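You operate a simulated robot arm through the tools that you are given. There is no shell and no other tool. Be economical: measure what you need, move in short steps, check, and stop when the job is done.

Carry out the task below with a simulated robot arm. There is one attempt and no reset: what you move stays moved.

Task
Put one of the white coffee packs from the top of the dining table on the yellow coaster.
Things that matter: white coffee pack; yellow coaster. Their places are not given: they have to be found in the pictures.

Only the result counts: the job must be done as asked and must still hold three seconds after the hand-in. Knocking over, shifting, dropping, spilling or breaking anything else fails it.

Robot
A 7-joint arm with a two-finger parallel gripper, fixed in place. Base frame: the origin is at the foot of the arm, x ahead of it, y to its left, z up; the work surface is at about z = 0. Readings come in mm, rad, newtons and seconds.
With the tool pointing down near the work surface it reaches from about 220 to 580 mm from the base axis. Its first joint turns from -1.152 to 1.152 rad. Payload 2.5 kg.
The tool frame sits at the grasp point between the pads (the TCP): z along the fingers, y along the line on which they close. The tips reach 23 mm beyond it. Largest opening 94 mm; finger width 38, thickness 10; the body of the gripper, 54 by 96 mm, starts 39 mm behind the TCP.
Orientation is told as [roll, pitch, yaw] about the base's x, y, z axes, in that order, counted from this pose: with the fingers straight down and closing along the base's y, the tool's x points along the base's -x, its y along +y and its z along -z.

Tools
- The arm moves only by the tool drive_tool. Its argument "motion" is a list of rows, each a list of 3 entries, a list of its own where there are three numbers: the shift along the base's x, y, z in mm, then the turn, a rotation vector about the base's x, y, z in degrees, then the opening, from 0 (shut) to 1 (fully open). In form: [[[dx, dy, dz], [rx, ry, rz], grip], ...]. A call has 1 to 8 rows; each row shifts and turns the commanded pose from where the row before left it. Rows are played at 5 a second. More than 50 mm and 0.15 rad between two rows, or a gripper value outside its range, and nothing of the call is played. Where a pose cannot be reached the arm comes as near as it can. A force on the tool above 40 N (or 10 N above the force at the start of the call, whichever is more), or a blocked arm, ends the call early, and 0.2 s more pass. The fingers move at their own pace (about 108 mm/s each) and stop on an object; they squeeze with about 25 N. The grip force told is the motor's: it shows also when the fingers shut on nothing. Time passes only in rows, and 0.2 s behind the last, so rows that do not move let the fingers close. It gives the time, the measured TCP pose, the force on the tool (base axes), the opening and the grip force at its end, in the units of the frame above (readings bear some noise).
- Cameras (640 x 400 px; columns grow to the right, rows downward): "scene" is fixed at [97.4, -391.5, 557.2]; the picture's right is [0.96, -0.28, 0.00], its down [-0.12, -0.42, -0.90] and it looks along [0.25, 0.86, -0.44] (base axes); focal length 339 px, centre (320, 200). "wrist" rides on the gripper at [-39, 0, -44] in the tool frame; the picture's right is [0.00, -1.00, 0.00], its down [0.97, 0.00, -0.24] and it looks along [0.24, 0.00, 0.97] (tool axes); focal length 218 px, centre (320, 200).
- snapshot(camera): a new picture of that camera. No time passes.
- locate(camera, pixels): for up to 12 pixels [column, row] of the newest picture of that camera ("zoom" is the newest enlarged one), the place [x, y, z] in the base frame of the surface seen there, good to about 3 mm. No time passes.
- enlarge(camera, box): a new picture of the part [left, top, right, bottom] of that camera's present view, enlarged. No time passes.
- sign_off(): hands the job in; it is judged then, once.

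Go step by step. Measure first, check grasps and placings, and put right what went wrong. The budget is 60 turns and 20 pictures, counting those below and the enlarged ones. Unless the task says otherwise, let go and move clear before handing in, and close with one line.

The tools are called after "Request:" as name(argument=value, ...) on one line, values as JSON. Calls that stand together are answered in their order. drive_tool: Moves the arm, as the interface text tells. Its arguments: {"type":"object","properties":{"motion":{"type":"array"}},"required":["motion"]} The other tools are called the same way: snapshot (camera) takes a picture; locate (camera, pixels) gives the place of the surface under pixels of a picture; enlarge (camera, box) takes an enlarged picture of a part of a camera's view; sign_off () hands the job in.

At the start:

```text
t: 0.0
tool_pos: [289.6, 356.3, 231.6]
orientation: [-0.001, -0.001, 0.001]
wrist_force: [0.4, 0.3, -0.7]
width: 94.2
finger_force: 0.0
```

scene: 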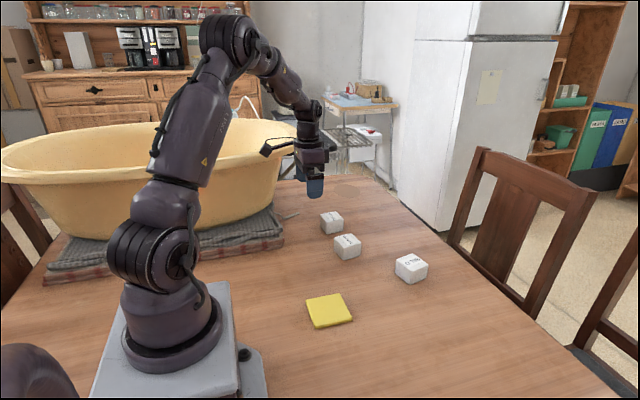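
wrist: 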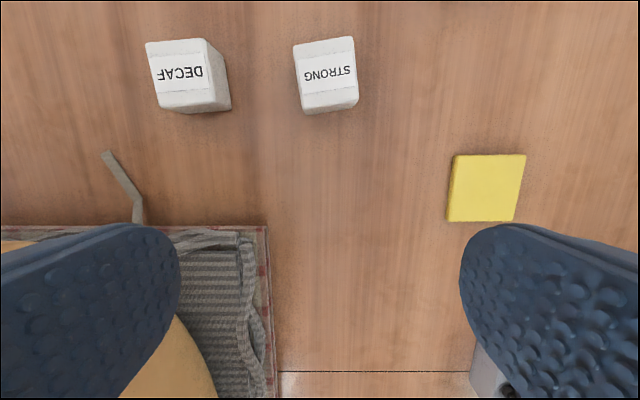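

The scene shows three white packs near (332,222), (347,246) and (411,268), and the yellow coaster near (329,310). I'll measure them and read the labels up close.

Request:
locate(camera="scene", pixels=[[329, 310], [306, 298], [340, 293], [353, 319], [315, 328], [345, 239], [411, 262], [331, 217], [346, 254], [409, 278]])

Request:
locate(camera="wrist", pixels=[[293, 45], [353, 37], [358, 100], [303, 112], [326, 74], [455, 156], [526, 154], [514, 221], [447, 220], [180, 72]])

Request:
enlarge(camera="scene", box=[290, 190, 450, 340])

```text
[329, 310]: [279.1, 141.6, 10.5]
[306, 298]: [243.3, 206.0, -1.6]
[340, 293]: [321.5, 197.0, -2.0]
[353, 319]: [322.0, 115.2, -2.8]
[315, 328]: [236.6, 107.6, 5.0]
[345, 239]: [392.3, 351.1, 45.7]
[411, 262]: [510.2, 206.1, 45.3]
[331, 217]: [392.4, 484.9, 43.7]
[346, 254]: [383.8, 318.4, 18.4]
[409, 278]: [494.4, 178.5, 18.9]
```

```text
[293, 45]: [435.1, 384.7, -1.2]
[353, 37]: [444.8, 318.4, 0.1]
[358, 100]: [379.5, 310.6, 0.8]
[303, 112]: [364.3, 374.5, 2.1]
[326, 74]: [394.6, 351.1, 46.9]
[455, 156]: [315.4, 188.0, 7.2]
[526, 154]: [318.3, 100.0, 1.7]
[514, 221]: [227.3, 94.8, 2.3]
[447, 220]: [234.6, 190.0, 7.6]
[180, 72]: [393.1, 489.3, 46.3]
```

```text
2.67 times, centred on (370, 265) of scene
```

zoom: 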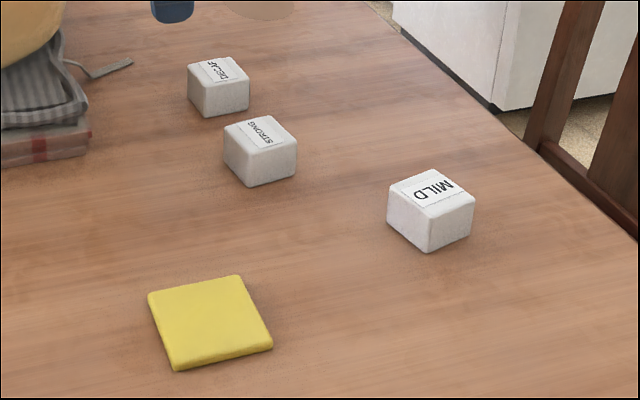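

All three are coffee packs on the table. STRONG, with its top centre near (394,350,46), is closest to the arm's area and has room around it. The coaster is centred near (277,147). I'll move above STRONG for a closer look.

Request:
drive_tool(motion=[[[26, -2, -15], [0, 0, 0], 1], [[26, -1, -15], [0, 0, 0], 1], [[26, -1, -15], [0, 0, 0], 1], [[26, -1, -15], [0, 0, 0], 1], [[0, 0, 0], [0, 0, 0], 1]])

Request:
snapshot(camera="wrist")

```text
t: 1.2
tool_pos: [393.7, 351.2, 172.9]
orientation: [0.0, 0.001, 0.0]
wrist_force: [1.4, 0.3, -0.1]
width: 93.8
finger_force: 0.1
```

```text
16 pictures are left
```

wrist: 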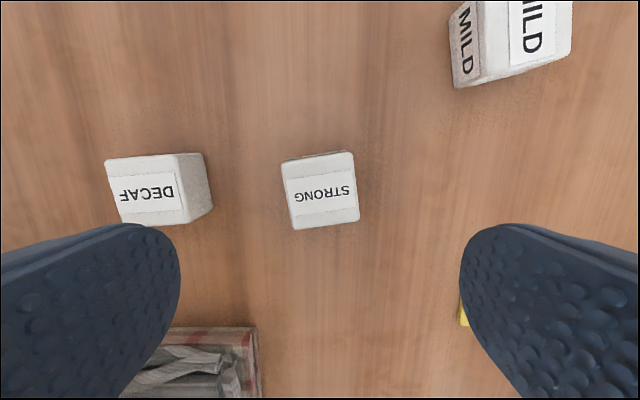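

STRONG's top face spans about (281,163) to (359,220), turned slightly. I'll measure points just inside its edges for centre, size and turn.

Request:
locate(camera="wrist", pixels=[[287, 166], [349, 157], [355, 217], [296, 225], [321, 191], [285, 193], [355, 187], [317, 161], [325, 222], [206, 207]])

```text
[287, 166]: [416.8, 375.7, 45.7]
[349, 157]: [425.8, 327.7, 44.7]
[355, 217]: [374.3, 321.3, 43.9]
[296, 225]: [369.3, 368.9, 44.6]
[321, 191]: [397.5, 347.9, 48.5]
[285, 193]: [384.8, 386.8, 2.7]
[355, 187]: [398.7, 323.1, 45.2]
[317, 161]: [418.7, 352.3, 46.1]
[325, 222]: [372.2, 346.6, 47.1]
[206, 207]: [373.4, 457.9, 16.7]
```

STRONG is centred near (396.5,348.4), about 55 mm wide, turned about +8°. I'll turn to match and descend to TCP z≈32, with fingers still open.

Request:
drive_tool(motion=[[[1.4, -1.4, 0], [0, 0, 4], 1], [[1.4, -1.4, -10], [0, 0, 4], 1], [[0, 0, -30], [0, 0, 0], 1], [[0, 0, -30], [0, 0, 0], 1], [[0, 0, -30], [0, 0, 0], 1], [[0, 0, -25], [0, 0, 0], 1], [[0, 0, -16], [0, 0, 0], 1], [[0, 0, 0], [0, 0, 0], 1]])

Request:
snapshot(camera="wrist")

```text
t: 3.0
tool_pos: [395.2, 349.0, 31.0]
orientation: [0.001, 0.0, 0.14]
wrist_force: [0.1, -0.4, 0.5]
width: 94.1
finger_force: 0.2
```

```text
15 pictures are left
```

wrist: 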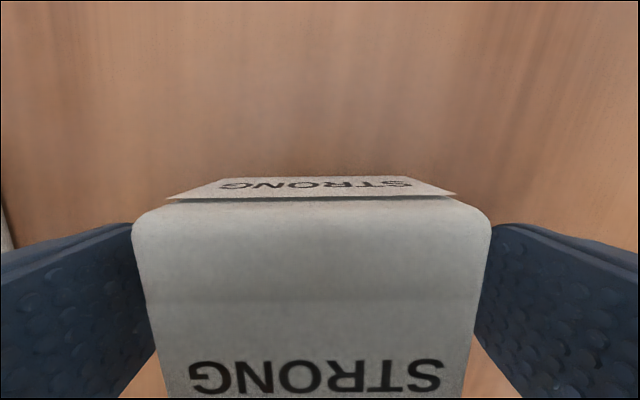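

The pack sits squarely between the fingers, with gaps at columns 135 and 490. Next I'll close on it.

Request:
drive_tool(motion=[[[0, 0, 0], [0, 0, 0], 0.4], [[0, 0, 0], [0, 0, 0], 0.3], [[0, 0, 0], [0, 0, 0], 0.3], [[0, 0, 0], [0, 0, 0], 0.3]])

```text
t: 4.0
tool_pos: [394.1, 349.0, 32.2]
orientation: [0.001, 0.0, 0.139]
wrist_force: [-0.1, -0.4, 0.0]
width: 58.0
finger_force: 25.4
```

The fingers stopped at 58 mm with 25 N, so the pack is gripped. I'll keep the command shut and lift straight up.

Request:
drive_tool(motion=[[[0, 0, 10], [0, 0, 0], 0.3], [[0, 0, 20], [0, 0, 0], 0.3], [[0, 0, 25], [0, 0, 0], 0.3], [[0, 0, 25], [0, 0, 0], 0.3], [[0, 0, 0], [0, 0, 0], 0.3]])

Request:
snapshot(camera="scene")

```text
t: 5.2
tool_pos: [395.9, 348.8, 111.8]
orientation: [-0.001, -0.001, 0.14]
wrist_force: [0.3, 0.0, -0.4]
width: 57.6
finger_force: 24.9
```

```text
14 pictures are left
```

scene: 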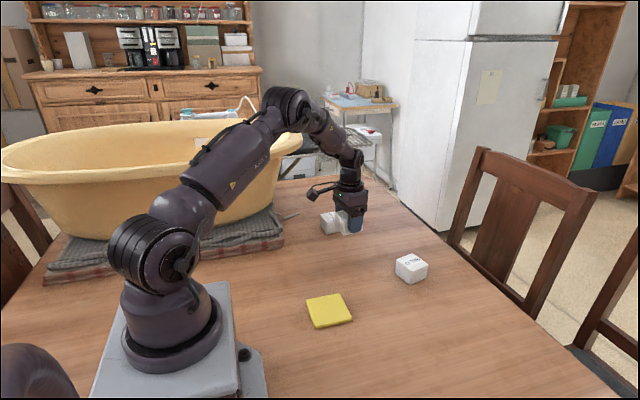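

The pack rose with the hand (white at about (338,226) beside the gripper). Before carrying it over, I'll measure the coaster more precisely.

Request:
enlarge(camera="scene", box=[289, 285, 369, 335])

```text
8.00 times, centred on (329, 310) of scene
```

zoom: 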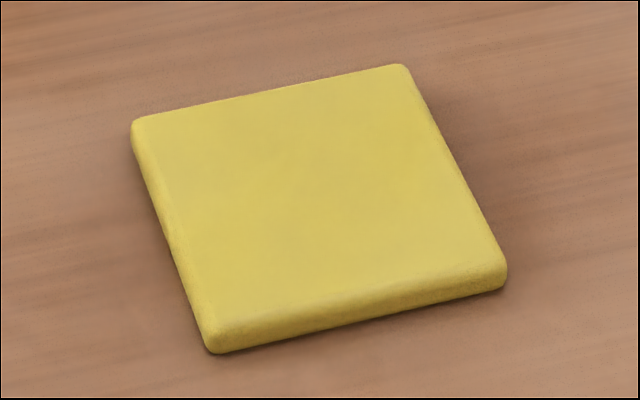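

Request:
locate(camera="zoom", pixels=[[145, 125], [400, 72], [495, 260], [215, 325], [315, 190], [273, 98], [355, 292], [178, 225], [450, 165]])

```text
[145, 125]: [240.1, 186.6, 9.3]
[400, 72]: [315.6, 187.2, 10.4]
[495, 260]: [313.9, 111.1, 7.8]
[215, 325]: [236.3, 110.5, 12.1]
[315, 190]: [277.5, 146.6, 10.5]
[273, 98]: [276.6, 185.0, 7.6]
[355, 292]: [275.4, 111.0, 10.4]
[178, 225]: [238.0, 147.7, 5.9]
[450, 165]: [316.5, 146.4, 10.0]
```

The coaster is centred near (277,148), about 80 mm square and axis-aligned, with its top at about z=10. I'll carry the pack over at the current height and turn back 8° to line up.

Request:
drive_tool(motion=[[[-20, -33.3, 0], [0, 0, -1], 0.3], [[-20, -33.3, 0], [0, 0, -1], 0.3], [[-20, -33.3, 0], [0, 0, -1.5], 0.3], [[-20, -33.3, 0], [0, 0, -1.5], 0.3], [[-20, -33.3, 0], [0, 0, -1.5], 0.3], [[-20, -33.3, 0], [0, 0, -1.5], 0.3], [[0, 0, 0], [0, 0, 0], 0.3]])

Request:
snapshot(camera="wrist")

Request:
snapshot(camera="scene")

```text
t: 6.8
tool_pos: [274.6, 148.5, 110.7]
orientation: [0.001, 0.001, -0.001]
wrist_force: [-0.1, 0.2, -0.8]
width: 57.7
finger_force: 24.7
```

```text
12 pictures are left
```

wrist: 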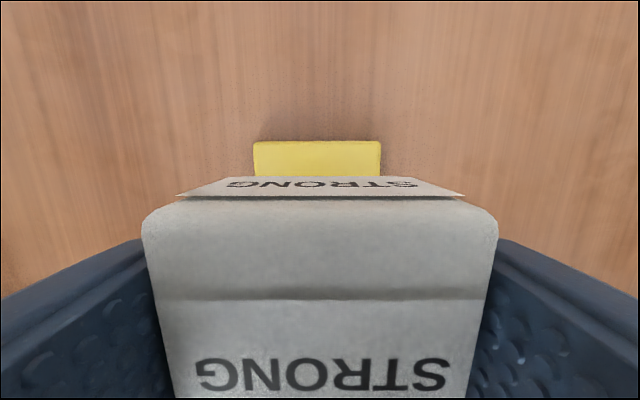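

```text
11 pictures are left
```

scene: 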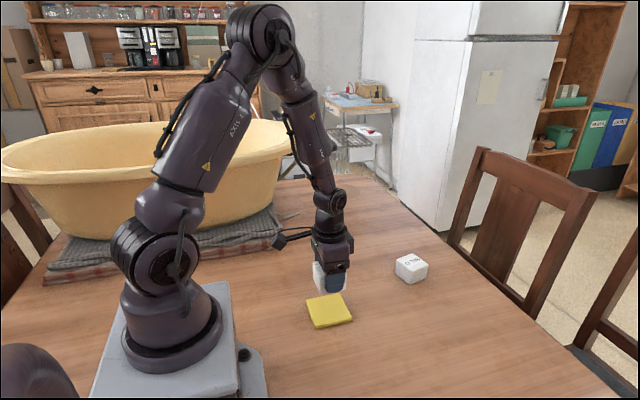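

The pack hangs straight in the hand, and the coaster lies centred below it (columns 254–380 in the wrist view). Contact should come at about TCP z=42, so I'll lower to about 45 first.

Request:
drive_tool(motion=[[[1, 0, -25], [0, 0, 0], 0.3], [[0, 0, -20], [0, 0, 0], 0.3], [[0, 0, -13], [0, 0, 0], 0.3], [[0, 0, -8], [0, 0, 0], 0.3], [[0, 0, 0], [0, 0, 0], 0.3]])

Request:
enlarge(camera="scene", box=[280, 250, 376, 340])

```text
t: 8.0
tool_pos: [277.0, 149.9, 46.0]
orientation: [0.0, -0.001, -0.001]
wrist_force: [0.3, -0.2, -0.3]
width: 57.6
finger_force: 25.1
```

```text
4.44 times, centred on (328, 295) of scene
```

zoom: 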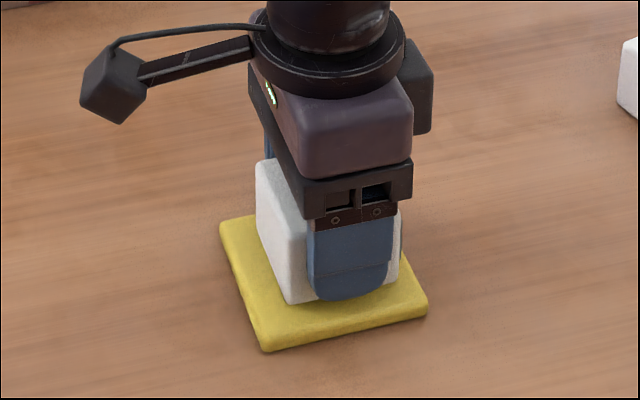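

The pack is over the coaster with a few mm to go and no contact force yet. I'll lower in 1 mm steps.

Request:
drive_tool(motion=[[[0, 0, -1], [0, 0, 0], 0.3], [[0, 0, -1], [0, 0, 0], 0.3], [[0, 0, -1], [0, 0, 0], 0.3], [[0, 0, 0], [0, 0, 0], 0.3]])

```text
t: 9.0
tool_pos: [276.9, 148.8, 41.5]
orientation: [-0.001, 0.0, -0.001]
wrist_force: [-4.5, -0.3, 21.4]
width: 57.8
finger_force: 25.5
```

A force of 21 N upward shows the pack is on the coaster. I'll ease up 1 mm and open slowly.

Request:
drive_tool(motion=[[[0, 0, 1], [0, 0, 0], 0.3], [[0, 0, 0], [0, 0, 0], 0.3], [[0, 0, 0], [0, 0, 0], 0.65], [[0, 0, 0], [0, 0, 0], 0.75], [[0, 0, 0], [0, 0, 0], 0.9], [[0, 0, 0], [0, 0, 0], 0.9]])

Request:
snapshot(camera="wrist")

```text
t: 10.4
tool_pos: [276.1, 149.6, 42.5]
orientation: [0.001, 0.0, 0.0]
wrist_force: [-0.7, 0.3, -0.5]
width: 84.6
finger_force: 0.1
```

```text
9 pictures are left
```

wrist: 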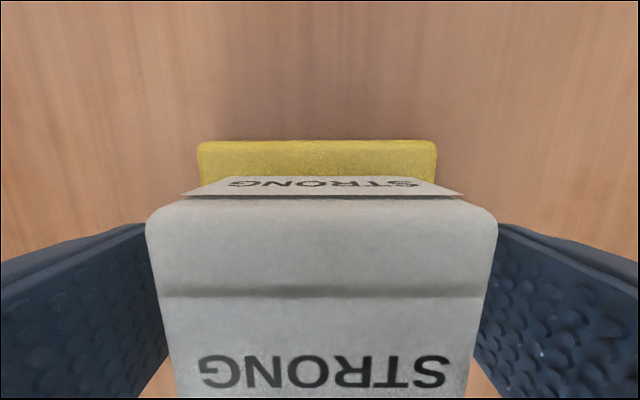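

The fingers are open and clear on both sides, and the pack sits upright. I'll lift straight up and clear.

Request:
drive_tool(motion=[[[0, 0, 10], [0, 0, 0], 0.9], [[0, 0, 25], [0, 0, 0], 0.9], [[0, 0, 35], [0, 0, 0], 0.9], [[0, 0, 35], [0, 0, 0], 0.9], [[0, 0, 30], [0, 0, 0], 0.9], [[0, 0, 0], [0, 0, 0], 0.9]])

Request:
snapshot(camera="scene")

Request:
snapshot(camera="wrist")

```text
t: 11.8
tool_pos: [278.3, 148.9, 179.1]
orientation: [0.001, -0.002, 0.0]
wrist_force: [0.1, -0.2, 0.3]
width: 84.7
finger_force: 0.0
```

```text
8 pictures are left
```

scene: 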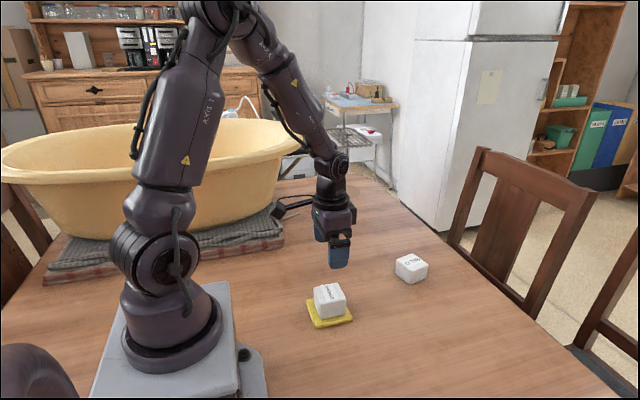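

```text
7 pictures are left
```

wrist: 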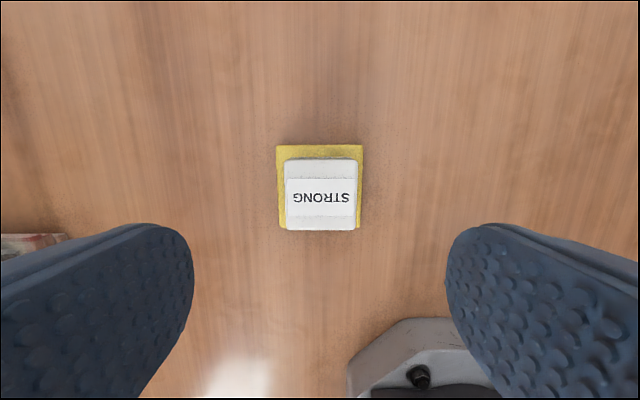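

Both pictures show the STRONG pack upright within the yellow coaster (scene (330,301), wrist (320,195)), and the arm is clear of it. I'm handing in.

Request:
sign_off()

```text
The job is handed in.
```

The white STRONG coffee pack is standing on the yellow coaster, released with the arm clear, and the job is handed in.
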